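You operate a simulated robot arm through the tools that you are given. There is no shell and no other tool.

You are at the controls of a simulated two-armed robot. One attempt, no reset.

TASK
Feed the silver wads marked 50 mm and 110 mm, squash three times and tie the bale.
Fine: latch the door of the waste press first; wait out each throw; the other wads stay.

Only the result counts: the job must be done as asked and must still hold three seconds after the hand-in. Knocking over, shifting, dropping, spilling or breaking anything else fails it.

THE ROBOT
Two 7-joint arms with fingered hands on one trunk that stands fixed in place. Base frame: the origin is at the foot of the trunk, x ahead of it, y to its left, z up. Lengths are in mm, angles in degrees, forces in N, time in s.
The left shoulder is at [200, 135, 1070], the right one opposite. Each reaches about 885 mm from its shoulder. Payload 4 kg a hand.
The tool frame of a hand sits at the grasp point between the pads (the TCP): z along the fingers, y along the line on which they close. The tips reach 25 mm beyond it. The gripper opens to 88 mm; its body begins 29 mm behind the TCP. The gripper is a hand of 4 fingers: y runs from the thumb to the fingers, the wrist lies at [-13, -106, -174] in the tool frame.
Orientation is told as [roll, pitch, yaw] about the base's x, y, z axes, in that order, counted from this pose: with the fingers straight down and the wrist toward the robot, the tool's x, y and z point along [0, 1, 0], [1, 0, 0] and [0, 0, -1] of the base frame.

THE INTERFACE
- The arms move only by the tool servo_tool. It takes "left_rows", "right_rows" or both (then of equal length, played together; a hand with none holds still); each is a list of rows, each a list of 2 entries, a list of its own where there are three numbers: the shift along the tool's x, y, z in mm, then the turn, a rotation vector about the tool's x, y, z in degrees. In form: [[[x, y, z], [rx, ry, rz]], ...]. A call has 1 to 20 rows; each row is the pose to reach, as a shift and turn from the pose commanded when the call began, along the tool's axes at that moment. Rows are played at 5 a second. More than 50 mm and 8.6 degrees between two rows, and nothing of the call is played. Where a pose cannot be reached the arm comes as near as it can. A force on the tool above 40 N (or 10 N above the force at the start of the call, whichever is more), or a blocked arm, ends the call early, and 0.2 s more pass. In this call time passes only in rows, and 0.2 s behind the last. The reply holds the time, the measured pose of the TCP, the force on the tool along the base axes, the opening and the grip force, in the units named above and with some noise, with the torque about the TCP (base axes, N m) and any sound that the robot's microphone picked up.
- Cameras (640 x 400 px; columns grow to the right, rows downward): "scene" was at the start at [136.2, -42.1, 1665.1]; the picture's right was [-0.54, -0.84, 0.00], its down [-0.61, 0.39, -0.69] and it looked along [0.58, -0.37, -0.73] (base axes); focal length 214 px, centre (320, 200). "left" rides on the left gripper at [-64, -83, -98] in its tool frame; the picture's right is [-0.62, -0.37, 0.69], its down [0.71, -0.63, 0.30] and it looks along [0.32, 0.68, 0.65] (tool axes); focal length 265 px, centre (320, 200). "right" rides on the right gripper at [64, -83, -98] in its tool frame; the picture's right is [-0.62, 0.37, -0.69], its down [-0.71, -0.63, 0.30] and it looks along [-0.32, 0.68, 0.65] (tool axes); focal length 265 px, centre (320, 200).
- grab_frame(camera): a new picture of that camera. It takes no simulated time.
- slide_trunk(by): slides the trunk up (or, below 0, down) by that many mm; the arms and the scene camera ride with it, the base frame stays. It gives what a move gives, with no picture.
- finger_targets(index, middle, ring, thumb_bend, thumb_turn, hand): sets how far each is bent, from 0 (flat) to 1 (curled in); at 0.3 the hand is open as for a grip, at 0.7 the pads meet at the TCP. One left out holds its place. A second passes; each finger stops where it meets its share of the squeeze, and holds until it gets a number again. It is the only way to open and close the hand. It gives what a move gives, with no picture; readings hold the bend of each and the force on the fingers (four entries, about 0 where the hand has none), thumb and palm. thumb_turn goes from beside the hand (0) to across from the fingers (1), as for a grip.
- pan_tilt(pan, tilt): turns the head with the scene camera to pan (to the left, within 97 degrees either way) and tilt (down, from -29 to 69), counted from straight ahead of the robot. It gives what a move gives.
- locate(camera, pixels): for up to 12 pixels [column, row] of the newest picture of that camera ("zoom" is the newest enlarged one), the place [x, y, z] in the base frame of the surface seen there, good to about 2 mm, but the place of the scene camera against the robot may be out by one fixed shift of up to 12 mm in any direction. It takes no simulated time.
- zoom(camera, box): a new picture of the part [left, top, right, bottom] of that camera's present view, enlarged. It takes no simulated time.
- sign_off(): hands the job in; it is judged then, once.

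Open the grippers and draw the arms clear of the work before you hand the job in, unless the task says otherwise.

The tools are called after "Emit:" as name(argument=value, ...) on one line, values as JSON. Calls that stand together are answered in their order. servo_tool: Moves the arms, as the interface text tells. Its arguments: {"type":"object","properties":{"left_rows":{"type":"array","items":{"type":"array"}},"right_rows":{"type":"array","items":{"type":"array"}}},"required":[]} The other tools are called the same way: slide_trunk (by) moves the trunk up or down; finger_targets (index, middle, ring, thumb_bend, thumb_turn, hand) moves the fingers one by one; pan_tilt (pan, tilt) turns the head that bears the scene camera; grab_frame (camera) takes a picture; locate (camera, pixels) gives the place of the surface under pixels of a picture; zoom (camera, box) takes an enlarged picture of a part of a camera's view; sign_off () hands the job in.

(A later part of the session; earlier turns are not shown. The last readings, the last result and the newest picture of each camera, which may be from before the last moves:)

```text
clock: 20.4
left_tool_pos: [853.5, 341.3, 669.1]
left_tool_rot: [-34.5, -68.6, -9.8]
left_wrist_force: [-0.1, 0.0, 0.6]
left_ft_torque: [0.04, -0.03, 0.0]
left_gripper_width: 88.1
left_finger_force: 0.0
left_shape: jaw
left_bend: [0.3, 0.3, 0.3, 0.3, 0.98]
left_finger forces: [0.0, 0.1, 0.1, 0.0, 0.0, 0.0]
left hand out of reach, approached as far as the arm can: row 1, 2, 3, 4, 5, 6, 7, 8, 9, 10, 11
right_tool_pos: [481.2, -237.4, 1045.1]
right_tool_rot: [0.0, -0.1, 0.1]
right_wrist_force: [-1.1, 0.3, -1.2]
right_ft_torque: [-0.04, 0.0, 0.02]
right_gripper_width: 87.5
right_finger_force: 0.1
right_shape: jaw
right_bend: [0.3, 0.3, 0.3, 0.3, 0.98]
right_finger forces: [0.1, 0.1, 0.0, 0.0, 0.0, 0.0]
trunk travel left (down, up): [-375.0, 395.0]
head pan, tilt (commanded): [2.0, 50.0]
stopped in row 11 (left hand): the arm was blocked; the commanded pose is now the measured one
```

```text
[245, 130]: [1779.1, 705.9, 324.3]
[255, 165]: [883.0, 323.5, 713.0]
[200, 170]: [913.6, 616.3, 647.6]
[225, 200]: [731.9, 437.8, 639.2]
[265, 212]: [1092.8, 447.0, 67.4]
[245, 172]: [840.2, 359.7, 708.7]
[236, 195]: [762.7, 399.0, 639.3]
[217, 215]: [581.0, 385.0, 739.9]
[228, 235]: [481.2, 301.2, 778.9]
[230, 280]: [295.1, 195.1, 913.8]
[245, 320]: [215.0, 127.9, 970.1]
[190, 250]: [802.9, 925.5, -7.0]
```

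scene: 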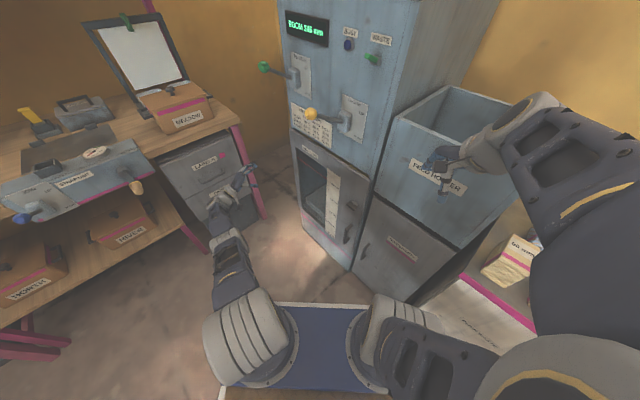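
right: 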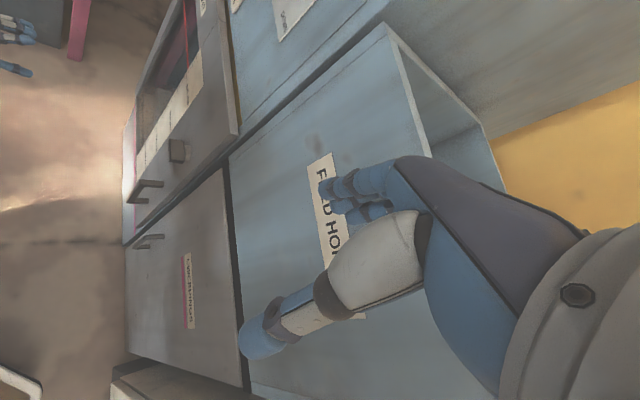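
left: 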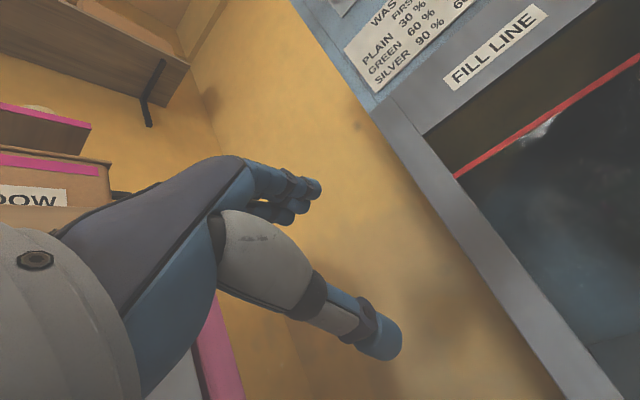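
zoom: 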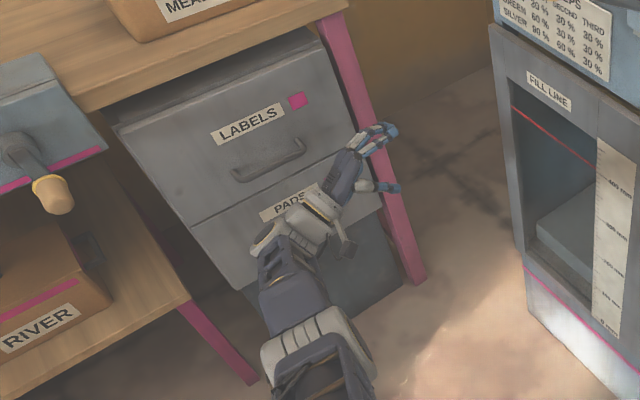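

The left wrist is ~200 mm from the drawers, so nothing was touched. Before lowering further I back the right hand away from the hopper/cupboard front by ~60 mm.

Emit:
servo_tool(right_rows=[[[20, -20, 0], [0, 0, 0]], [[40, -40, 0], [0, 0, 0]], [[60, -60, 0], [0, 0, 0]]])

Emit:
grab_frame(camera="right")

```text
clock: 21.2
left_tool_pos: [852.8, 341.5, 669.0]
left_tool_rot: [-34.5, -68.6, -9.8]
left_wrist_force: [-0.5, -0.3, -0.3]
left_ft_torque: [-0.03, 0.02, 0.03]
left_gripper_width: 88.1
left_finger_force: 0.0
left_shape: jaw
left_bend: [0.3, 0.3, 0.3, 0.3, 0.98]
left_finger forces: [0.0, 0.0, 0.1, 0.0, 0.1, 0.1]
right_tool_pos: [419.0, -176.4, 1044.5]
right_tool_rot: [-0.1, 0.0, -0.1]
right_wrist_force: [0.2, 0.5, -0.6]
right_ft_torque: [0.0, 0.0, -0.01]
right_gripper_width: 87.8
right_finger_force: 0.1
right_shape: jaw
right_bend: [0.3, 0.3, 0.3, 0.3, 0.98]
right_finger forces: [0.1, 0.0, 0.0, 0.0, 0.1, 0.1]
trunk travel left (down, up): [-375.0, 395.0]
head pan, tilt (commanded): [2.0, 50.0]
```

```text
taken
```

right: 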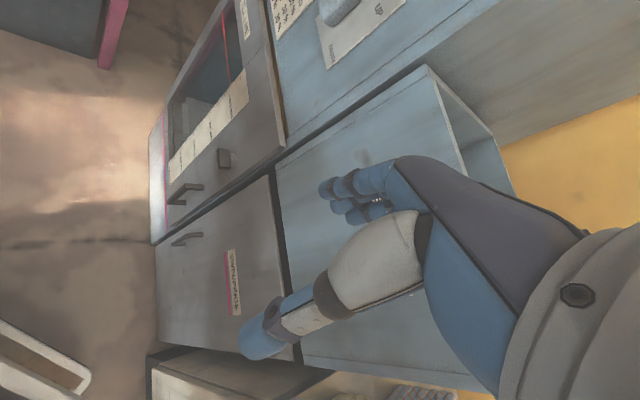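

The right hand is clear. Now I lower the trunk a further 340 mm so the left hand can approach the latch with its forearm coming from below.

Emit:
slide_trunk(by=-340)

Emit:
grab_frame(camera="scene")

```text
clock: 24.6
left_tool_pos: [852.0, 341.0, 328.8]
left_tool_rot: [-34.5, -68.5, -9.8]
left_wrist_force: [-0.5, -1.1, -0.3]
left_ft_torque: [0.01, 0.0, 0.01]
left_gripper_width: 88.1
left_finger_force: 0.1
left_shape: jaw
left_bend: [0.3, 0.3, 0.3, 0.3, 0.98]
left_finger forces: [0.1, 0.1, 0.0, 0.0, 0.1, 0.1]
right_tool_pos: [417.9, -177.3, 705.5]
right_tool_rot: [0.1, 0.0, 0.0]
right_wrist_force: [0.3, 0.1, 0.4]
right_ft_torque: [0.02, 0.02, -0.01]
right_gripper_width: 87.5
right_finger_force: 0.1
right_shape: jaw
right_bend: [0.3, 0.3, 0.3, 0.3, 0.98]
right_finger forces: [0.0, 0.0, 0.0, 0.1, 0.0, 0.0]
trunk travel left (down, up): [-35.0, 735.0]
head pan, tilt (commanded): [2.0, 50.0]
```

```text
taken
```

scene: 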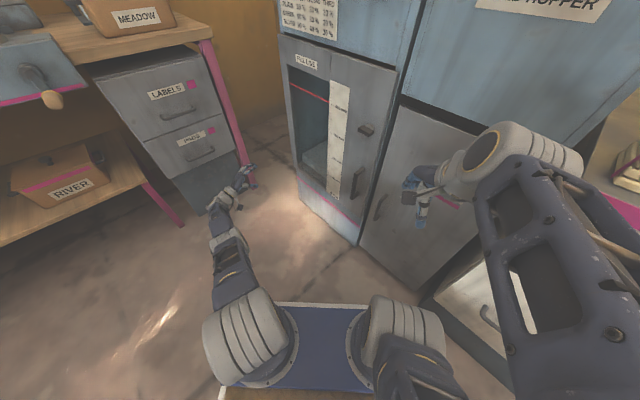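

The latch is in plain view at (365,130); I zoom in on it and locate its corners.

Emit:
zoom(camera="scene", box=[335, 100, 395, 210])

Emit:
zoom(camera="scene", box=[350, 115, 380, 145])

Emit:
locate(camera="zoom", pixels=[[200, 130], [320, 180], [450, 230], [420, 130], [260, 300], [400, 310], [100, 200], [560, 200]])

```text
3.64 times, centred on (365, 155) of scene
```

zoom: 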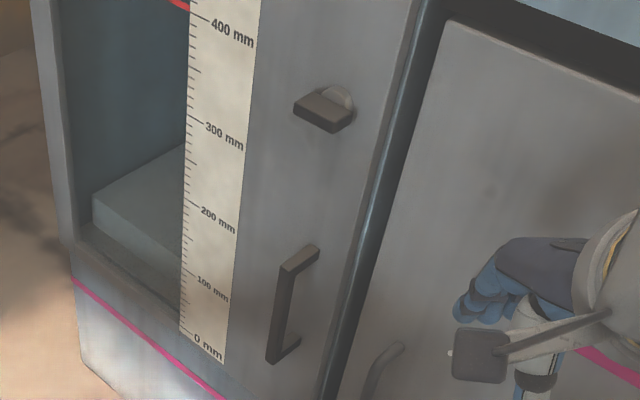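

```text
13.33 times, centred on (365, 130) of scene
```

zoom: 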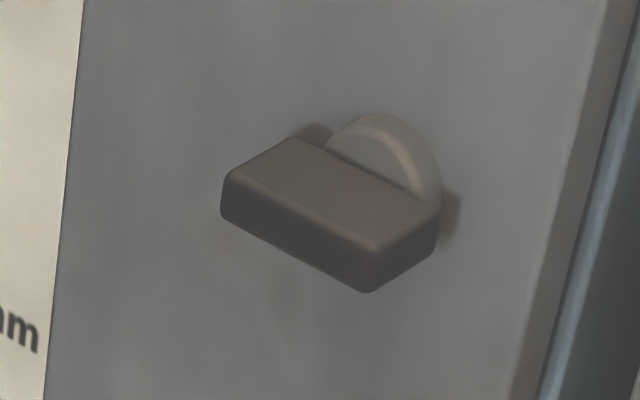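

```text
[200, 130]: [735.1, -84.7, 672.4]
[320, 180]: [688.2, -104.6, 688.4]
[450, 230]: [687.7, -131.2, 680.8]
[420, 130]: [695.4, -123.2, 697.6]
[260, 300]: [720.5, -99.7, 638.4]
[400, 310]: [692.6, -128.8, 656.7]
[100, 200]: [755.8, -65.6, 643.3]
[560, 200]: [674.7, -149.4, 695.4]
```

The latch is a horizontal thumb-turn bar on a round boss at about [682,-105,695]. I bring the left hand halfway toward a spot in front of it, levelling its orientation to point at the door.

Emit:
servo_tool(left_rows=[[[-37, 19, -2], [-3, 0, 2]], [[-73, 38, -4], [-6, 0, 4]], [[-110, 57, -6], [-9, 0, 6]], [[-146, 77, -9], [-12, 0, 8]], [[-183, 96, -11], [-15, -0.5, 10]], [[-219, 115, -13], [-17.7, -0.7, 12.3]], [[-256, 134, -15], [-17.7, -0.7, 12.3]]])

Emit:
grab_frame(camera="scene")

```text
clock: 26.2
left_tool_pos: [864.2, 232.3, 356.9]
left_tool_rot: [117.0, -89.8, -162.3]
left_wrist_force: [0.3, 0.2, 0.1]
left_ft_torque: [0.04, -0.04, -0.01]
left_gripper_width: 88.0
left_finger_force: 0.1
left_shape: jaw
left_bend: [0.3, 0.3, 0.3, 0.3, 0.98]
left_finger forces: [0.1, 0.0, 0.0, 0.0, 0.1, 0.0]
left hand out of reach, approached as far as the arm can: row 1, 2, 3, 4, 5, 6, 7
right_tool_pos: [419.4, -176.7, 704.4]
right_tool_rot: [0.0, -0.1, 0.0]
right_wrist_force: [0.6, 0.1, -0.9]
right_ft_torque: [0.01, -0.01, 0.02]
right_gripper_width: 87.9
right_finger_force: 0.0
right_shape: jaw
right_bend: [0.3, 0.3, 0.3, 0.3, 0.98]
right_finger forces: [0.0, 0.0, 0.0, 0.0, 0.0, 0.0]
trunk travel left (down, up): [-35.0, 735.0]
head pan, tilt (commanded): [2.0, 50.0]
```

```text
taken
```

scene: 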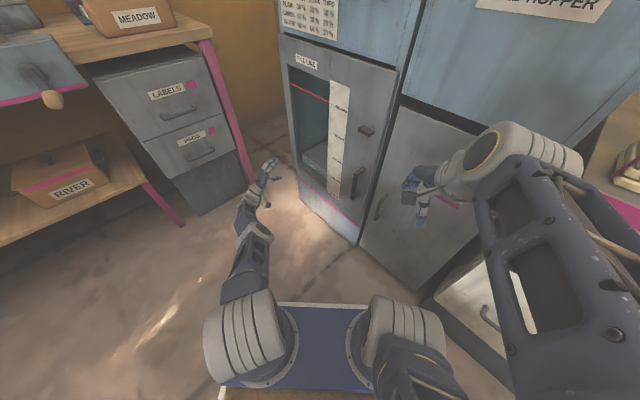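

The arm is stuck outstretched with the wrist at its limit. I turn the hand back to fingers-down (natural wrist) while raising and retracting it, to regain a bent-elbow posture.

Emit:
servo_tool(left_rows=[[[-14, 26, -7], [8.2, 0, 0]], [[-28, 52, -14], [16.4, 0, 0]], [[-42, 78, -21], [24.6, 0, 0]], [[-56, 105, -28], [32.8, 0, 0]], [[-70, 131, -35], [41, 0, 0]], [[-85, 157, -42], [49.2, 0, 0]], [[-99, 184, -49], [57.4, 0, 0]], [[-113, 210, -56], [65.6, 0, 0]], [[-127, 236, -62], [73.8, 0, 0]], [[-142, 262, -68], [82, 0, 0]], [[-156, 289, -74], [90, 0, 0]]])

Emit:
grab_frame(camera="scene")

```text
clock: 28.6
left_tool_pos: [839.1, 224.6, 731.4]
left_tool_rot: [0.0, 0.3, -44.9]
left_wrist_force: [0.3, 0.0, 0.3]
left_ft_torque: [-0.01, 0.03, 0.04]
left_gripper_width: 88.0
left_finger_force: 0.1
left_shape: jaw
left_bend: [0.3, 0.3, 0.3, 0.3, 0.98]
left_finger forces: [0.0, 0.0, 0.0, 0.0, 0.0, 0.0]
left hand out of reach, approached as far as the arm can: row 1, 2, 3, 4, 5, 6, 7, 8, 9, 10, 11
right_tool_pos: [419.5, -176.6, 704.9]
right_tool_rot: [-0.1, -0.1, 0.0]
right_wrist_force: [0.7, -0.4, -0.4]
right_ft_torque: [0.03, -0.01, -0.03]
right_gripper_width: 87.8
right_finger_force: 0.1
right_shape: jaw
right_bend: [0.3, 0.3, 0.3, 0.3, 0.98]
right_finger forces: [0.1, 0.1, 0.1, 0.0, 0.0, 0.1]
trunk travel left (down, up): [-35.0, 735.0]
head pan, tilt (commanded): [2.0, 50.0]
```

```text
taken
```

scene: 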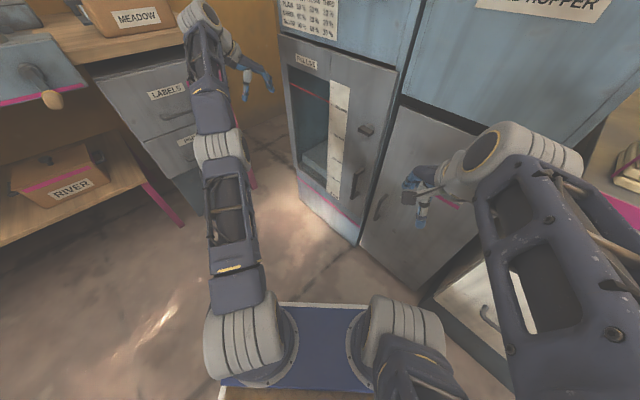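

Orientation recovered, but the elbow is locked straight (singular). To make the elbow bend again I lower the target and pitch the hand so the fingers point back-down, which only a bent elbow can satisfy.

Emit:
servo_tool(left_rows=[[[4, -4, 40], [6, 0, 0]], [[8, -8, 80], [12, 0, 0]], [[12, -12, 120], [18, 0, 0]], [[16, -16, 160], [24, 0, 0]], [[20, -20, 200], [30, 0, 0]], [[24, -24, 240], [36, 0, 0]], [[28, -28, 280], [42, 0, 0]], [[32, -32, 320], [48, 0, 0]], [[35, -35, 360], [54, 0, 0]], [[35, -35, 400], [60, 0, 0]]])

Emit:
grab_frame(camera="scene")

```text
clock: 30.8
left_tool_pos: [803.8, 249.7, 342.6]
left_tool_rot: [0.2, 58.8, -44.8]
left_wrist_force: [0.7, -0.1, -0.6]
left_ft_torque: [0.0, 0.0, 0.0]
left_gripper_width: 87.7
left_finger_force: 0.1
left_shape: jaw
left_bend: [0.3, 0.3, 0.3, 0.3, 0.98]
left_finger forces: [0.0, 0.0, 0.1, 0.1, 0.0, 0.1]
left hand out of reach, approached as far as the arm can: row 1, 2, 3, 4, 5, 7, 8, 9, 10
right_tool_pos: [418.3, -176.8, 704.7]
right_tool_rot: [0.1, 0.0, 0.0]
right_wrist_force: [0.1, 0.5, -0.3]
right_ft_torque: [-0.02, 0.0, -0.03]
right_gripper_width: 87.8
right_finger_force: 0.0
right_shape: jaw
right_bend: [0.3, 0.3, 0.3, 0.3, 0.98]
right_finger forces: [0.0, 0.0, 0.0, 0.0, 0.1, 0.0]
trunk travel left (down, up): [-35.0, 735.0]
head pan, tilt (commanded): [2.0, 50.0]
```

```text
taken
```

scene: 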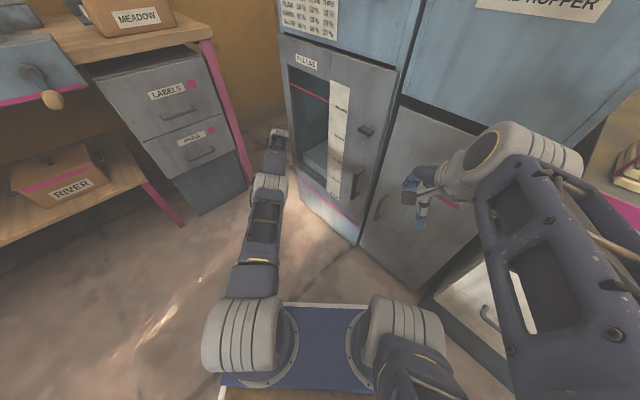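

Row 6 of that call was reachable, so I steer the left target to a well-conditioned spot (about [587,166,480], fingers mostly down) and hold it there several rows so the arm can converge.

Emit:
servo_tool(left_rows=[[[6, -13, -9], [-8, 0, 0]], [[12, -26, -18], [-16, 0, 0]], [[18, -39, -27], [-24, 0, 0]], [[24, -52, -37], [-32, 0, 0]], [[30, -65, -47], [-40, 0, 0]], [[30, -65, -47], [-40, 0, 0]], [[30, -65, -47], [-40, 0, 0]], [[30, -65, -47], [-40, 0, 0]], [[30, -65, -47], [-40, 0, 0]], [[30, -65, -47], [-40, 0, 0]]])

Emit:
grab_frame(camera="scene")

```text
clock: 33.0
left_tool_pos: [829.8, 266.1, 426.5]
left_tool_rot: [0.1, 20.0, -45.0]
left_wrist_force: [1.0, -0.3, 0.0]
left_ft_torque: [-0.01, -0.03, 0.01]
left_gripper_width: 87.9
left_finger_force: 0.0
left_shape: jaw
left_bend: [0.3, 0.3, 0.3, 0.3, 0.98]
left_finger forces: [0.1, 0.1, 0.0, 0.0, 0.0, 0.1]
right_tool_pos: [418.2, -177.3, 705.0]
right_tool_rot: [-0.1, 0.0, -0.1]
right_wrist_force: [0.6, 0.2, 0.5]
right_ft_torque: [0.03, -0.03, 0.0]
right_gripper_width: 87.7
right_finger_force: 0.0
right_shape: jaw
right_bend: [0.3, 0.3, 0.3, 0.3, 0.98]
right_finger forces: [0.0, 0.0, 0.0, 0.0, 0.0, 0.0]
trunk travel left (down, up): [-35.0, 735.0]
head pan, tilt (commanded): [2.0, 50.0]
```

```text
taken
```

scene: 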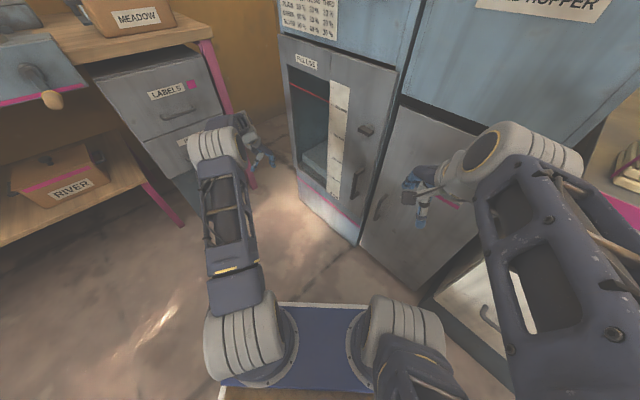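

No reach warning this time — so the reference is always the achieved pose. Now I retract the left hand toward [587,166,480] in small steps.

Emit:
servo_tool(left_rows=[[[-30, -14, -2], [0, 0, 0]], [[-60, -28, -4], [0, 0, 0]], [[-90, -42, -6], [0, 0, 0]], [[-120, -56, -8], [0, 0, 0]], [[-150, -70, -10], [0, 0, 0]], [[-180, -84, -12], [0, 0, 0]], [[-210, -98, -14], [0, 0, 0]], [[-242, -113, -16], [0, 0, 0]]])

Emit:
grab_frame(camera="scene")

```text
clock: 34.8
left_tool_pos: [585.4, 166.2, 480.1]
left_tool_rot: [-0.1, 20.0, -44.9]
left_wrist_force: [0.2, 0.5, 0.3]
left_ft_torque: [0.04, 0.01, 0.03]
left_gripper_width: 88.0
left_finger_force: 0.2
left_shape: jaw
left_bend: [0.3, 0.3, 0.3, 0.3, 0.98]
left_finger forces: [0.0, 0.0, 0.1, 0.0, 0.0, 0.0]
right_tool_pos: [418.8, -176.3, 705.2]
right_tool_rot: [-0.1, 0.0, -0.2]
right_wrist_force: [0.4, -0.1, 0.3]
right_ft_torque: [-0.02, 0.0, -0.03]
right_gripper_width: 87.6
right_finger_force: 0.1
right_shape: jaw
right_bend: [0.3, 0.3, 0.3, 0.3, 0.98]
right_finger forces: [0.1, 0.1, 0.0, 0.0, 0.0, 0.1]
trunk travel left (down, up): [-35.0, 735.0]
head pan, tilt (commanded): [2.0, 50.0]
```

```text
taken
```

scene: 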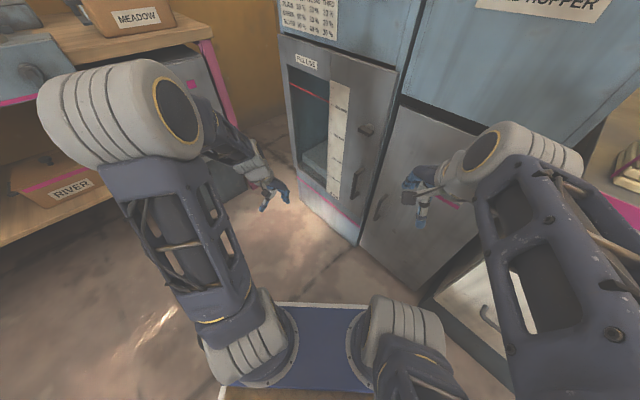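

The left arm is now properly posed with the elbow up. I form a pointing index finger (others curled) so I can push the end of the latch bar, then view it.

Emit:
finger_targets(hand="left", index=0, middle=1, ring=1, thumb_bend=0.6, thumb_turn=0.0)

Emit:
grab_frame(camera="left")

Emit:
zoom(camera="scene", box=[200, 100, 400, 240])

```text
clock: 35.8
left_tool_pos: [585.4, 165.5, 479.3]
left_tool_rot: [0.0, 20.0, -45.0]
left_wrist_force: [-0.6, 0.4, -0.9]
left_ft_torque: [0.04, 0.01, -0.02]
left_gripper_width: 96.0
left_finger_force: 0.2
left_shape: fingers
left_bend: [0.0, 1.0, 1.0, 0.6, 0.0]
left_finger forces: [0.0, 0.0, 0.0, 0.0, 0.0, 0.0]
right_tool_pos: [419.1, -176.5, 705.5]
right_tool_rot: [0.1, 0.0, -0.1]
right_wrist_force: [-0.1, -0.3, 0.4]
right_ft_torque: [-0.03, 0.02, 0.04]
right_gripper_width: 87.8
right_finger_force: 0.1
right_shape: jaw
right_bend: [0.3, 0.3, 0.3, 0.3, 0.98]
right_finger forces: [0.1, 0.0, 0.1, 0.1, 0.0, 0.0]
trunk travel left (down, up): [-35.0, 735.0]
head pan, tilt (commanded): [2.0, 50.0]
```

```text
taken
```

left: 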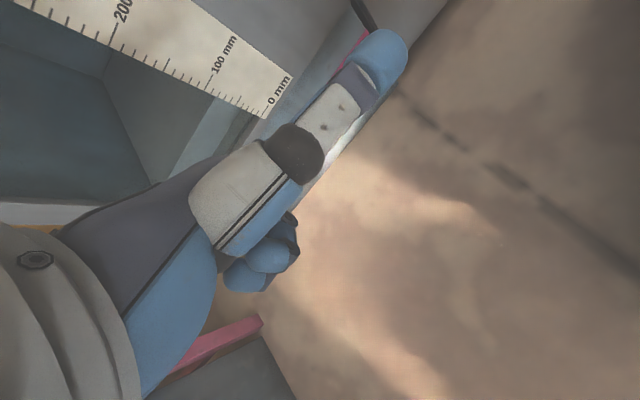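

```text
2.86 times, centred on (300, 170) of scene
```

zoom: 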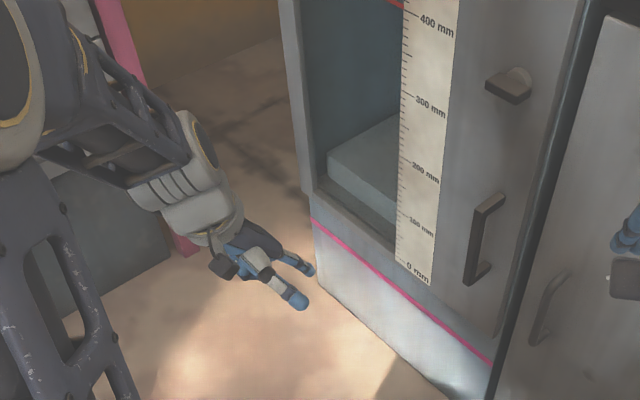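

The thumb beside the hand hides the index finger; I tuck the thumb across instead and look again.

Emit:
finger_targets(hand="left", thumb_bend=1, thumb_turn=1)

Emit:
grab_frame(camera="left")

Emit:
zoom(camera="scene", box=[220, 140, 340, 230])

```text
clock: 36.8
left_tool_pos: [585.9, 166.5, 479.9]
left_tool_rot: [0.0, 20.0, -45.1]
left_wrist_force: [0.4, -0.3, -1.0]
left_ft_torque: [0.01, -0.01, 0.02]
left_gripper_width: 36.2
left_finger_force: 0.1
left_shape: fingers
left_bend: [0.0, 1.0, 1.0, 1.0, 1.0]
left_finger forces: [0.0, 0.0, 0.0, 0.1, 0.0, 0.0]
right_tool_pos: [418.9, -177.3, 704.9]
right_tool_rot: [0.0, -0.1, -0.1]
right_wrist_force: [-0.2, 0.2, -0.8]
right_ft_torque: [0.01, -0.01, 0.0]
right_gripper_width: 87.7
right_finger_force: 0.0
right_shape: jaw
right_bend: [0.3, 0.3, 0.3, 0.3, 0.98]
right_finger forces: [0.0, 0.1, 0.1, 0.0, 0.0, 0.1]
trunk travel left (down, up): [-35.0, 735.0]
head pan, tilt (commanded): [2.0, 50.0]
```

```text
taken
```

left: 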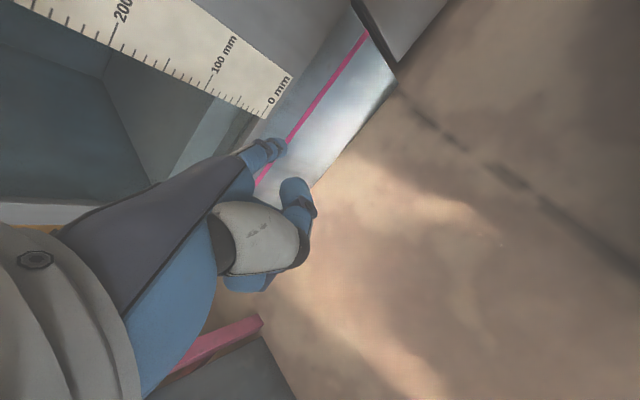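

```text
4.44 times, centred on (280, 185) of scene
```

zoom: 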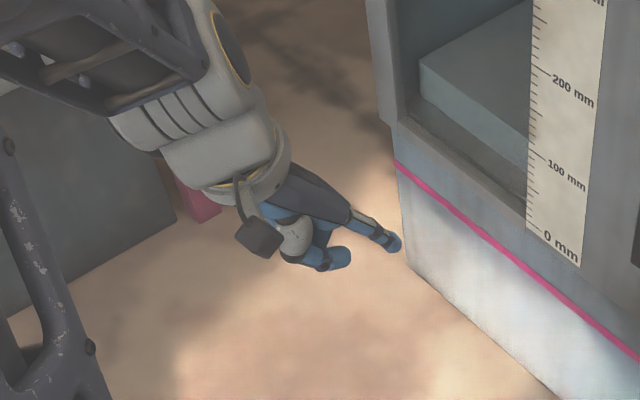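

The index now sticks out alone: tip at (282,143) in the left view and (394,243) in the zoom. I locate points along it.

Emit:
locate(camera="left", pixels=[[283, 143], [276, 148], [255, 155], [235, 165], [297, 185]])

Emit:
locate(camera="zoom", pixels=[[396, 245], [385, 237], [365, 222], [340, 205], [345, 258], [300, 190]])

```text
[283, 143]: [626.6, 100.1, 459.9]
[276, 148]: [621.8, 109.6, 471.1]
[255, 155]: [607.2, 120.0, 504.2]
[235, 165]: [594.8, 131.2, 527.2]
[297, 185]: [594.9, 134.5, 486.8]
```

```text
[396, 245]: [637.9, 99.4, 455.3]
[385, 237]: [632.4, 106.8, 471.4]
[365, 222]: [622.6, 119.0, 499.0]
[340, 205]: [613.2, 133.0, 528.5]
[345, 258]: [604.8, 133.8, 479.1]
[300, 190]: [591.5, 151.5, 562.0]
```

The index's flat direction is about 37° off the tool y axis. Now I measure the latch bar's corners precisely with a fresh zoom.

Emit:
zoom(camera="scene", box=[350, 115, 380, 145])

Emit:
locate(camera="zoom", pixels=[[232, 185], [298, 146], [430, 215], [368, 255], [228, 212], [366, 285], [300, 230], [425, 255], [400, 140], [360, 180], [260, 170], [410, 230]])

```text
13.33 times, centred on (365, 130) of scene
```

zoom: 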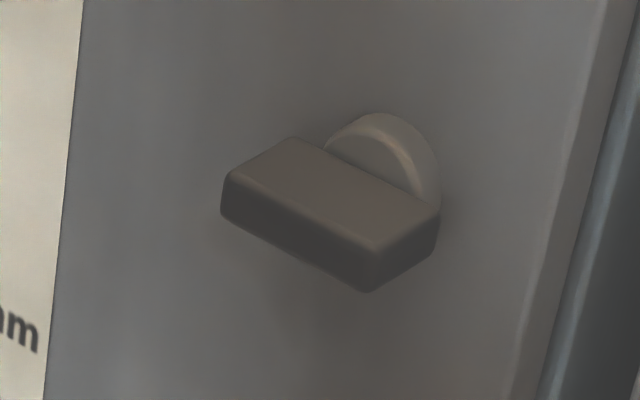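

```text
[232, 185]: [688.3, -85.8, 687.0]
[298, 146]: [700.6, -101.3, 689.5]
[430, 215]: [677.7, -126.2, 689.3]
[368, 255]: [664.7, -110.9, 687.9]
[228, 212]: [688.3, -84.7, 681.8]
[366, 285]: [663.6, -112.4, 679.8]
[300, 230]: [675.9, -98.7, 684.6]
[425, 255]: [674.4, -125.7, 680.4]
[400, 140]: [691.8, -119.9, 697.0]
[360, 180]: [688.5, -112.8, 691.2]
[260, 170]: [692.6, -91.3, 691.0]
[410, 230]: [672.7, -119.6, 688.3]
```

The bar is about 36×10×20 mm, centred near s=403 along the front, z≈691, standing 10–31 mm off the door. I move the pointing hand to a spot ~65 mm in front of and just above the bar's right end, pitched so the index is level.

Emit:
servo_tool(left_rows=[[[-16, 9, -27], [-7.1, 0, 0]], [[-32, 18, -54], [-14.2, 0, 0]], [[-48, 27, -82], [-21.4, 0, 0]], [[-64, 35, -109], [-28.5, 0, 0]], [[-80, 44, -136], [-35.6, 0, 0]], [[-96, 53, -163], [-42.7, 0, 0]], [[-112, 62, -190], [-49.9, 0, 0]], [[-128, 71, -217], [-57, 0, 0]]])

Emit:
grab_frame(camera="scene")

Emit:
grab_frame(camera="left")

```text
clock: 38.6
left_tool_pos: [595.9, -25.2, 660.9]
left_tool_rot: [0.1, -37.2, -45.0]
left_wrist_force: [-0.4, -1.2, -0.1]
left_ft_torque: [-0.01, -0.01, 0.01]
left_gripper_width: 35.8
left_finger_force: 0.0
left_shape: fingers
left_bend: [0.0, 1.0, 1.0, 1.0, 1.0]
left_finger forces: [0.1, 0.0, 0.0, 0.0, 0.1, 0.0]
right_tool_pos: [417.9, -177.1, 704.2]
right_tool_rot: [0.0, -0.1, -0.1]
right_wrist_force: [0.7, 0.5, 0.2]
right_ft_torque: [-0.01, -0.03, 0.03]
right_gripper_width: 87.9
right_finger_force: 0.0
right_shape: jaw
right_bend: [0.3, 0.3, 0.3, 0.3, 0.98]
right_finger forces: [0.1, 0.0, 0.0, 0.0, 0.0, 0.0]
trunk travel left (down, up): [-35.0, 735.0]
head pan, tilt (commanded): [2.0, 50.0]
```

```text
taken
```

scene: 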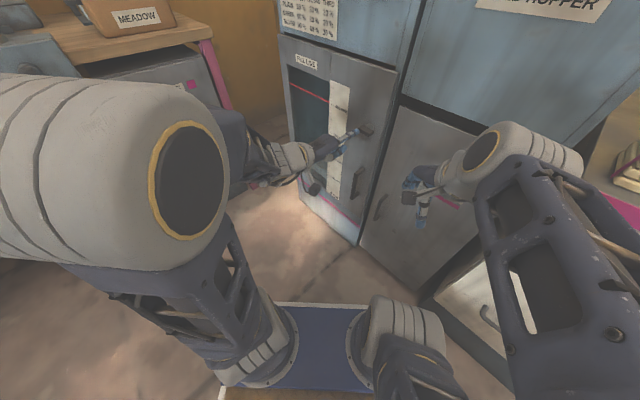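

```text
taken
```

left: 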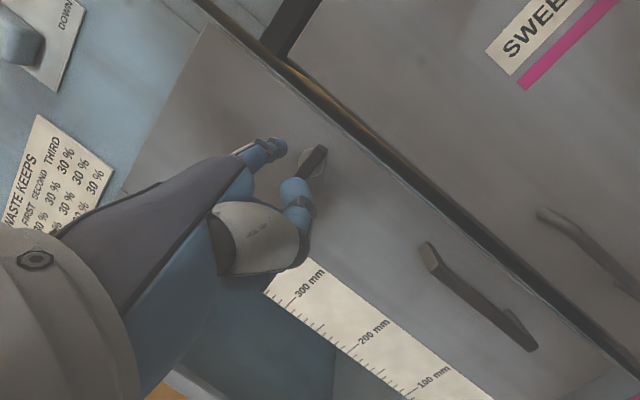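

The pose was reached exactly. I zoom on the fingertip and the latch in both views and locate the tip and bar with the wrist camera.

Emit:
zoom(camera="scene", box=[320, 105, 390, 165])

Emit:
locate(camera="zoom", pixels=[[350, 190], [340, 195], [300, 215], [260, 235]])

Emit:
zoom(camera="left", box=[220, 110, 360, 230])

Emit:
locate(camera="left", pixels=[[284, 145], [280, 152], [275, 140], [262, 148], [322, 149], [304, 172], [313, 160], [320, 168], [299, 185], [330, 130]])

```text
6.67 times, centred on (355, 135) of scene
```

zoom: 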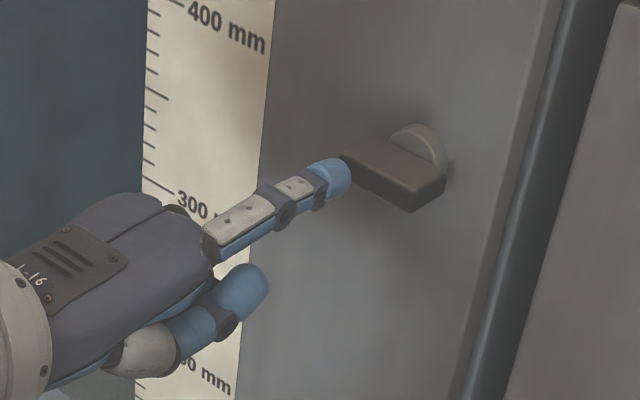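

```text
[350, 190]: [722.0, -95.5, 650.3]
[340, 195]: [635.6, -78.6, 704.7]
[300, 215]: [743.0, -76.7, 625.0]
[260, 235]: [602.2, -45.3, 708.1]
```

```text
3.33 times, centred on (290, 170) of left
```

zoom: 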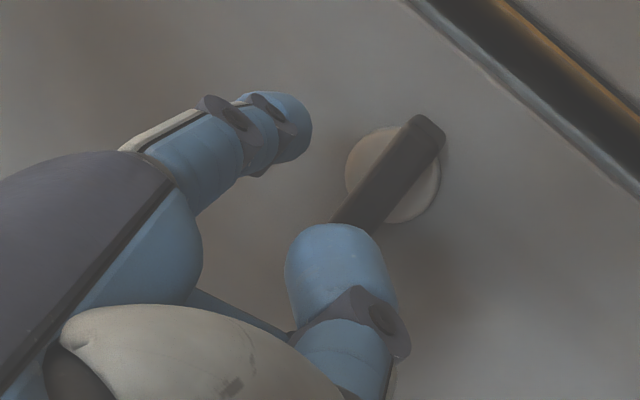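

```text
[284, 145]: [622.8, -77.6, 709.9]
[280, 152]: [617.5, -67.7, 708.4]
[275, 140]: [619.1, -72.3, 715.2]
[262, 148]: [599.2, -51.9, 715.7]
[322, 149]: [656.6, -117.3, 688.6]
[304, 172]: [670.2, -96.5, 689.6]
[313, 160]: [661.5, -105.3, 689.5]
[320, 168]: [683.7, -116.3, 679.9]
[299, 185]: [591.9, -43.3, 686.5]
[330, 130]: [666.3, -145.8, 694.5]
```

The index tip is at s≈394, w≈497, z≈708 (bar right end s≈385, top z≈695). I advance ~66 mm toward the door so the finger lies just above the bar's right half.

Emit:
servo_tool(left_rows=[[[-1, 14, 9], [0, 0, 0]], [[-2, 28, 18], [0, 0, 0]], [[-3, 41, 28], [0, 0, 0]], [[-3, 54, 38], [0, 0, 0]]])

Emit:
zoom(camera="scene", box=[330, 95, 400, 155])

Emit:
zoom(camera="left", box=[220, 90, 360, 210])

```text
clock: 39.6
left_tool_pos: [639.8, -70.8, 661.3]
left_tool_rot: [0.1, -37.0, -45.0]
left_wrist_force: [0.4, 0.2, -1.0]
left_ft_torque: [0.01, -0.01, 0.0]
left_gripper_width: 35.9
left_finger_force: 0.0
left_shape: fingers
left_bend: [0.0, 1.0, 1.0, 1.0, 1.0]
left_finger forces: [0.0, 0.0, 0.0, 0.0, 0.0, 0.1]
right_tool_pos: [418.5, -177.7, 705.0]
right_tool_rot: [0.0, 0.0, -0.1]
right_wrist_force: [0.2, 0.2, -0.4]
right_ft_torque: [-0.03, 0.0, 0.01]
right_gripper_width: 87.8
right_finger_force: 0.0
right_shape: jaw
right_bend: [0.3, 0.3, 0.3, 0.3, 0.98]
right_finger forces: [0.0, 0.0, 0.0, 0.0, 0.0, 0.1]
trunk travel left (down, up): [-35.0, 735.0]
head pan, tilt (commanded): [2.0, 50.0]
```

```text
6.67 times, centred on (365, 125) of scene
```

zoom: 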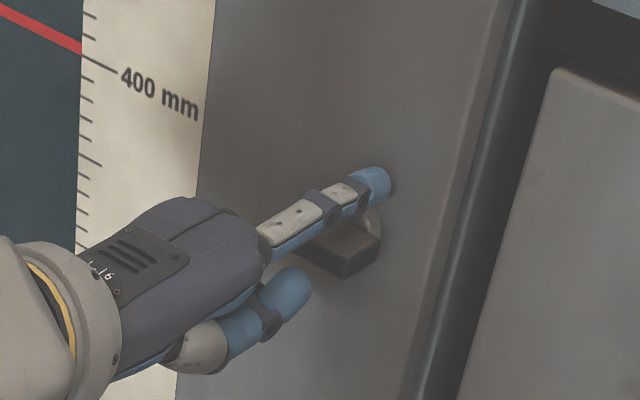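

```text
3.33 times, centred on (290, 150) of left
```

zoom: 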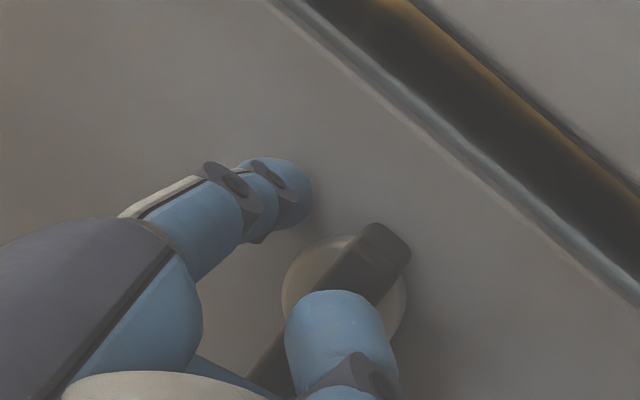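

The fingertip sits just above the bar's right half. I shift 3 mm right and press down about 11 mm in small steps, watching the force to see whether the bar turns clockwise.

Emit:
servo_tool(left_rows=[[[-3, -1.2, 1.6], [0, 0, 0]], [[-3, -2.4, 3.2], [0, 0, 0]], [[-3, -3.6, 4.8], [0, 0, 0]], [[-3.5, -4.5, 6], [0, 0, 0]], [[-4, -5.4, 7.2], [0, 0, 0]], [[-5, -6.6, 8.8], [0, 0, 0]]])

Emit:
zoom(camera="scene", box=[330, 95, 400, 155])

Emit:
zoom(camera="left", box=[220, 90, 360, 210])

```text
clock: 41.0
left_tool_pos: [636.8, -77.1, 650.9]
left_tool_rot: [0.0, -37.0, -45.0]
left_wrist_force: [0.4, 0.0, -0.3]
left_ft_torque: [0.01, 0.03, -0.01]
left_gripper_width: 35.7
left_finger_force: 0.0
left_shape: fingers
left_bend: [0.0, 1.0, 1.0, 1.0, 1.0]
left_finger forces: [0.0, 0.1, 0.1, 0.0, 0.0, 0.0]
right_tool_pos: [418.0, -177.1, 704.3]
right_tool_rot: [0.0, 0.0, 0.0]
right_wrist_force: [0.1, -0.2, 0.8]
right_ft_torque: [-0.03, -0.03, -0.06]
right_gripper_width: 87.8
right_finger_force: 0.0
right_shape: jaw
right_bend: [0.3, 0.3, 0.3, 0.3, 0.98]
right_finger forces: [0.1, 0.1, 0.1, 0.1, 0.1, 0.1]
trunk travel left (down, up): [-35.0, 735.0]
head pan, tilt (commanded): [2.0, 50.0]
```

```text
6.67 times, centred on (365, 125) of scene
```

zoom: 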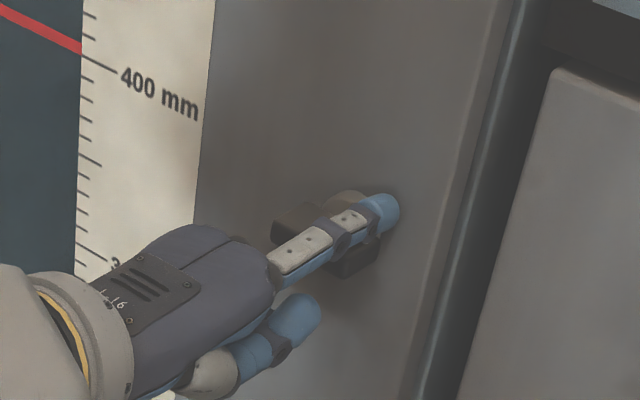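

```text
3.33 times, centred on (290, 150) of left
```

zoom: 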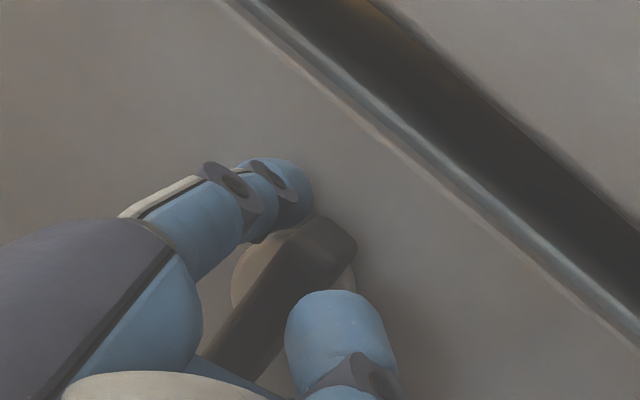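

Force is about zero and the bar appears to have begun turning. I continue along the arc around the pivot to about 60°.

Emit:
servo_tool(left_rows=[[[-1.5, -1.2, 1.5], [0, 0, 0]], [[-2.8, -2.3, 3.0], [0, 0, 0]], [[-3.2, -3.8, 5.0], [0, 0, 0]], [[-3.4, -5.2, 6.9], [0, 0, 0]], [[-3.2, -6.7, 8.8], [0, 0, 0]], [[-2.8, -8.1, 10.7], [0, 0, 0]]])

Emit:
zoom(camera="scene", box=[330, 95, 400, 155])

Emit:
zoom(camera="left", box=[220, 90, 360, 210])

```text
clock: 42.4
left_tool_pos: [634.6, -77.8, 637.8]
left_tool_rot: [0.0, -37.0, -45.0]
left_wrist_force: [-0.4, -1.2, 1.3]
left_ft_torque: [0.0, -0.06, -0.06]
left_gripper_width: 36.9
left_finger_force: 0.5
left_shape: fingers
left_bend: [0.0, 1.0, 1.0, 1.0, 1.0]
left_finger forces: [1.3, 0.0, 0.0, 0.0, 0.1, 0.0]
right_tool_pos: [417.7, -176.2, 705.0]
right_tool_rot: [-0.1, -0.1, -0.1]
right_wrist_force: [0.2, -0.3, 0.6]
right_ft_torque: [-0.05, -0.02, 0.0]
right_gripper_width: 87.5
right_finger_force: 0.1
right_shape: jaw
right_bend: [0.3, 0.3, 0.3, 0.3, 0.98]
right_finger forces: [0.1, 0.1, 0.1, 0.0, 0.1, 0.0]
trunk travel left (down, up): [-35.0, 735.0]
head pan, tilt (commanded): [2.0, 50.0]
```

```text
6.67 times, centred on (365, 125) of scene
```

zoom: 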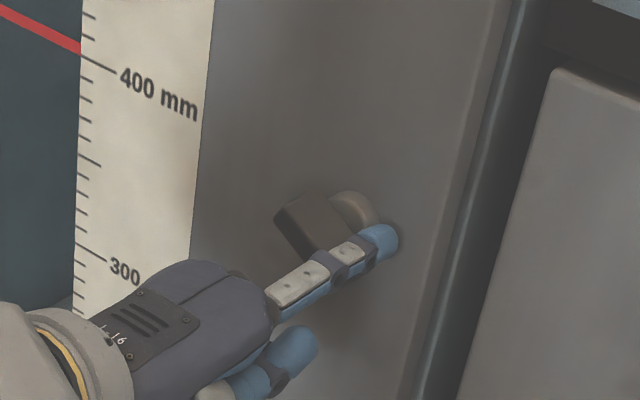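

```text
3.33 times, centred on (290, 150) of left
```

zoom: 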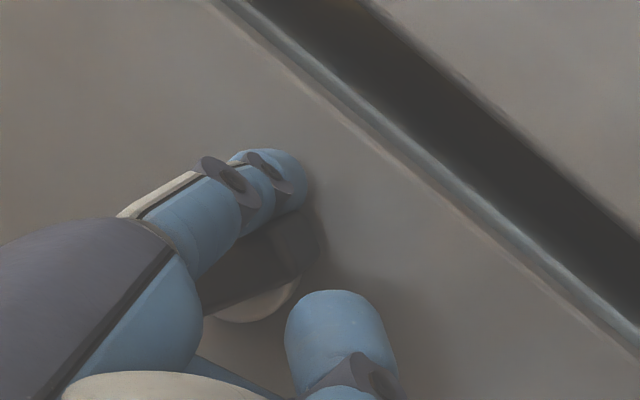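

The bar is turning clockwise with only ~1 N. I continue the arc to 90° and slightly beyond until it meets its stop.

Emit:
servo_tool(left_rows=[[[1, -1.3, 1.8], [0, 0, 0]], [[1.9, -2.6, 3.5], [0, 0, 0]], [[3.3, -3.8, 5.1], [0, 0, 0]], [[4.8, -4.9, 6.6], [0, 0, 0]], [[6.5, -5.5, 7.3], [0, 0, 0]], [[8, -6, 8], [0, 0, 0]]])

Emit:
zoom(camera="scene", box=[330, 95, 400, 155])

Emit:
zoom(camera="left", box=[220, 90, 360, 210])

```text
clock: 43.8
left_tool_pos: [641.1, -72.2, 627.4]
left_tool_rot: [0.0, -37.0, -45.0]
left_wrist_force: [-3.0, -3.4, -0.5]
left_ft_torque: [0.2, -0.11, -0.25]
left_gripper_width: 35.6
left_finger_force: 2.2
left_shape: fingers
left_bend: [0.0, 1.0, 1.0, 1.0, 1.0]
left_finger forces: [4.8, 0.0, 0.0, 0.0, 0.0, 0.0]
right_tool_pos: [418.0, -176.2, 704.5]
right_tool_rot: [0.0, 0.0, -0.2]
right_wrist_force: [0.9, -0.7, 0.2]
right_ft_torque: [0.0, 0.01, 0.01]
right_gripper_width: 87.6
right_finger_force: 0.0
right_shape: jaw
right_bend: [0.3, 0.3, 0.3, 0.3, 0.98]
right_finger forces: [0.1, 0.0, 0.0, 0.1, 0.1, 0.1]
trunk travel left (down, up): [-35.0, 735.0]
head pan, tilt (commanded): [2.0, 50.0]
```

```text
6.67 times, centred on (365, 125) of scene
```

zoom: 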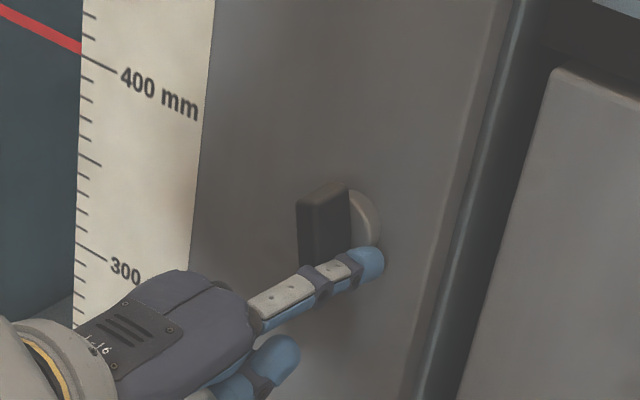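

```text
3.33 times, centred on (290, 150) of left
```

zoom: 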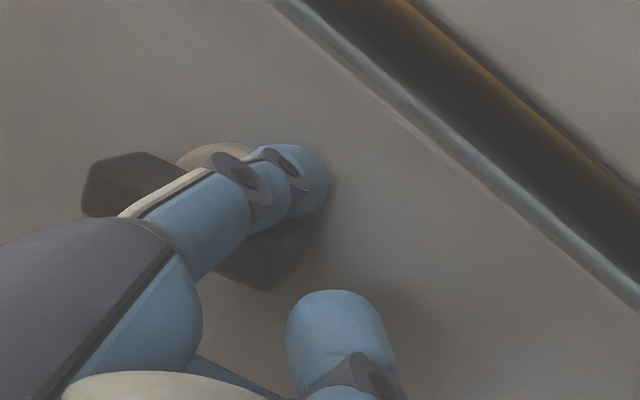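

The bar is now vertical and the push force rose to ~5 N, suggesting its stop. I nudge 2 mm more left to seat it, then draw back off the bar and check.

Emit:
servo_tool(left_rows=[[[1, 0, 0], [0, 0, 0]], [[2.5, 0, 0], [0, 0, 0]]])

Emit:
zoom(camera="scene", box=[330, 95, 400, 155])

```text
clock: 44.4
left_tool_pos: [641.3, -71.3, 628.2]
left_tool_rot: [0.1, -37.0, -45.1]
left_wrist_force: [-5.1, -3.5, -2.6]
left_ft_torque: [0.27, -0.16, -0.27]
left_gripper_width: 34.2
left_finger_force: 3.2
left_shape: fingers
left_bend: [0.01, 1.0, 1.0, 1.0, 1.0]
left_finger forces: [6.2, 0.1, 0.1, 0.0, 0.0, 0.1]
right_tool_pos: [418.0, -176.9, 704.6]
right_tool_rot: [0.0, -0.1, -0.1]
right_wrist_force: [-0.4, 0.5, -0.3]
right_ft_torque: [0.0, -0.02, 0.01]
right_gripper_width: 87.6
right_finger_force: 0.1
right_shape: jaw
right_bend: [0.3, 0.3, 0.3, 0.3, 0.98]
right_finger forces: [0.0, 0.1, 0.0, 0.0, 0.0, 0.0]
trunk travel left (down, up): [-35.0, 735.0]
head pan, tilt (commanded): [2.0, 50.0]
```

```text
6.67 times, centred on (365, 125) of scene
```

zoom: 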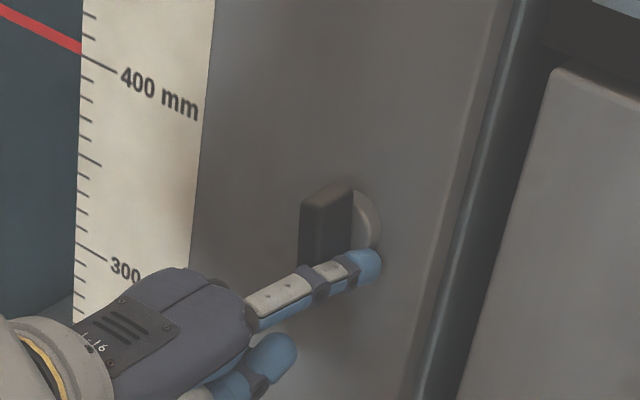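

The bar stands vertical at its stop. I unload sideways and withdraw straight back from the door, then inspect the latch.

Emit:
servo_tool(left_rows=[[[-4, 0, 0], [0, 0, 0]], [[-8, 0, 0], [0, 0, 0]], [[-8, -24, -18], [0, 0, 0]], [[-8, -48, -36], [0, 0, 0]], [[-8, -72, -54], [0, 0, 0]], [[-8, -100, -75], [0, 0, 0]]])

Emit:
zoom(camera="scene", box=[330, 95, 400, 155])

Emit:
grab_frame(camera="left")

```text
clock: 45.8
left_tool_pos: [558.7, 12.2, 634.5]
left_tool_rot: [0.0, -37.1, -45.0]
left_wrist_force: [0.3, 0.6, -0.3]
left_ft_torque: [0.0, 0.02, 0.01]
left_gripper_width: 35.5
left_finger_force: 0.1
left_shape: fingers
left_bend: [0.0, 1.0, 1.0, 1.0, 1.0]
left_finger forces: [0.0, 0.1, 0.0, 0.0, 0.0, 0.0]
left hand out of reach, approached as far as the arm can: row 6
right_tool_pos: [419.0, -177.7, 703.8]
right_tool_rot: [0.0, 0.0, 0.0]
right_wrist_force: [0.6, -0.3, 0.0]
right_ft_torque: [-0.03, 0.0, 0.0]
right_gripper_width: 87.6
right_finger_force: 0.1
right_shape: jaw
right_bend: [0.3, 0.3, 0.3, 0.3, 0.98]
right_finger forces: [0.0, 0.0, 0.0, 0.0, 0.0, 0.1]
trunk travel left (down, up): [-35.0, 735.0]
head pan, tilt (commanded): [2.0, 50.0]
```

```text
6.67 times, centred on (365, 125) of scene
```

zoom: 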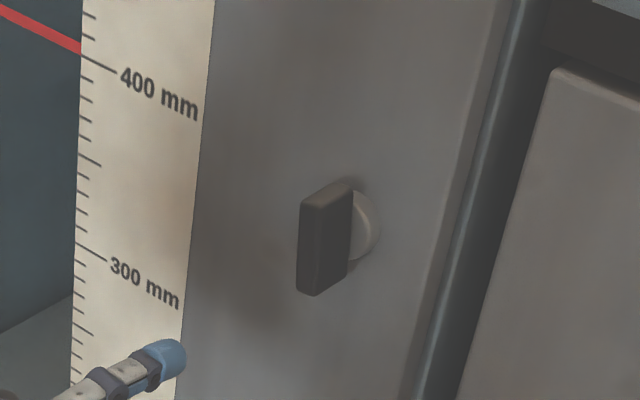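

```text
taken
```

left: 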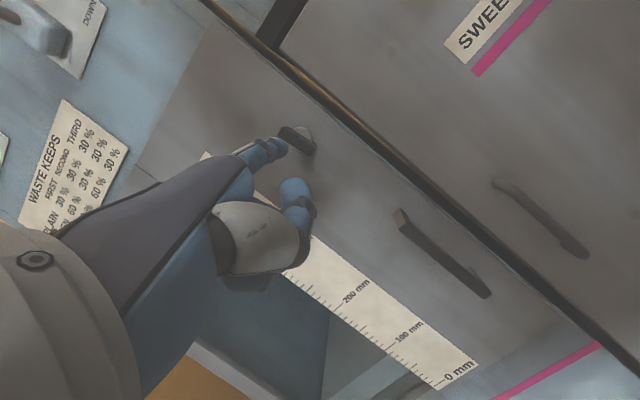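

The latch bar is vertical — latched. I bring the left hand back and to the left, fingers down, well clear of the levers, before raising the trunk.

Emit:
servo_tool(left_rows=[[[15, -19, -15], [6.2, 0, 0]], [[30, -38, -31], [12.4, 0, 0]], [[45, -57, -46], [18.5, 0, 0]], [[61, -76, -61], [24.7, 0, 0]], [[76, -95, -77], [30.9, 0, 0]], [[91, -114, -92], [37, 0, 0]]])

Emit:
finger_targets(hand="left", index=0.3, middle=0.3, ring=0.3, thumb_bend=0.3, thumb_turn=1)

Emit:
grab_frame(camera="scene")

```text
clock: 47.2
left_tool_pos: [517.6, 181.1, 638.5]
left_tool_rot: [0.0, 0.2, -44.9]
left_wrist_force: [-0.2, 0.5, -0.5]
left_ft_torque: [0.0, -0.01, 0.01]
left_gripper_width: 35.8
left_finger_force: 0.0
left_shape: fingers
left_bend: [0.0, 1.0, 1.0, 1.0, 1.0]
left_finger forces: [0.1, 0.0, 0.0, 0.1, 0.0, 0.0]
right_tool_pos: [418.7, -176.8, 705.2]
right_tool_rot: [0.1, 0.0, -0.1]
right_wrist_force: [-1.3, 0.3, -0.1]
right_ft_torque: [-0.02, 0.03, -0.01]
right_gripper_width: 87.6
right_finger_force: 0.1
right_shape: jaw
right_bend: [0.3, 0.3, 0.3, 0.3, 0.98]
right_finger forces: [0.0, 0.0, 0.0, 0.0, 0.1, 0.0]
trunk travel left (down, up): [-35.0, 735.0]
head pan, tilt (commanded): [2.0, 50.0]
```

```text
clock: 48.2
left_tool_pos: [518.3, 180.4, 638.1]
left_tool_rot: [0.1, 0.0, -45.0]
left_wrist_force: [0.1, 0.0, 0.7]
left_ft_torque: [-0.01, -0.03, 0.0]
left_gripper_width: 84.7
left_finger_force: 0.1
left_shape: fingers
left_bend: [0.3, 0.3, 0.3, 0.3, 0.98]
left_finger forces: [0.0, 0.0, 0.0, 0.0, 0.0, 0.0]
right_tool_pos: [417.0, -177.7, 705.1]
right_tool_rot: [0.0, 0.1, -0.2]
right_wrist_force: [0.3, -0.7, -0.5]
right_ft_torque: [-0.01, 0.03, -0.04]
right_gripper_width: 87.8
right_finger_force: 0.1
right_shape: jaw
right_bend: [0.3, 0.3, 0.3, 0.3, 0.98]
right_finger forces: [0.0, 0.0, 0.0, 0.1, 0.1, 0.0]
trunk travel left (down, up): [-35.0, 735.0]
head pan, tilt (commanded): [2.0, 50.0]
```

```text
taken
```

scene: 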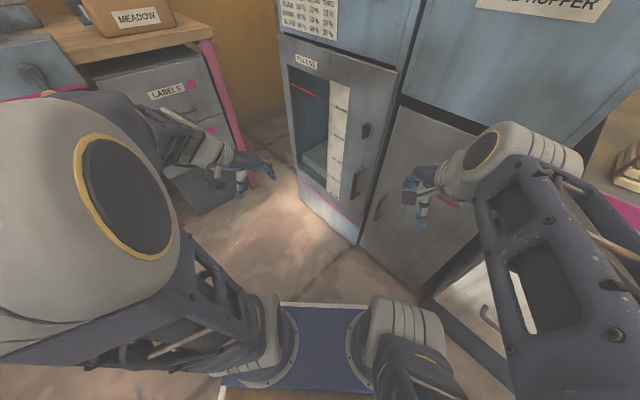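

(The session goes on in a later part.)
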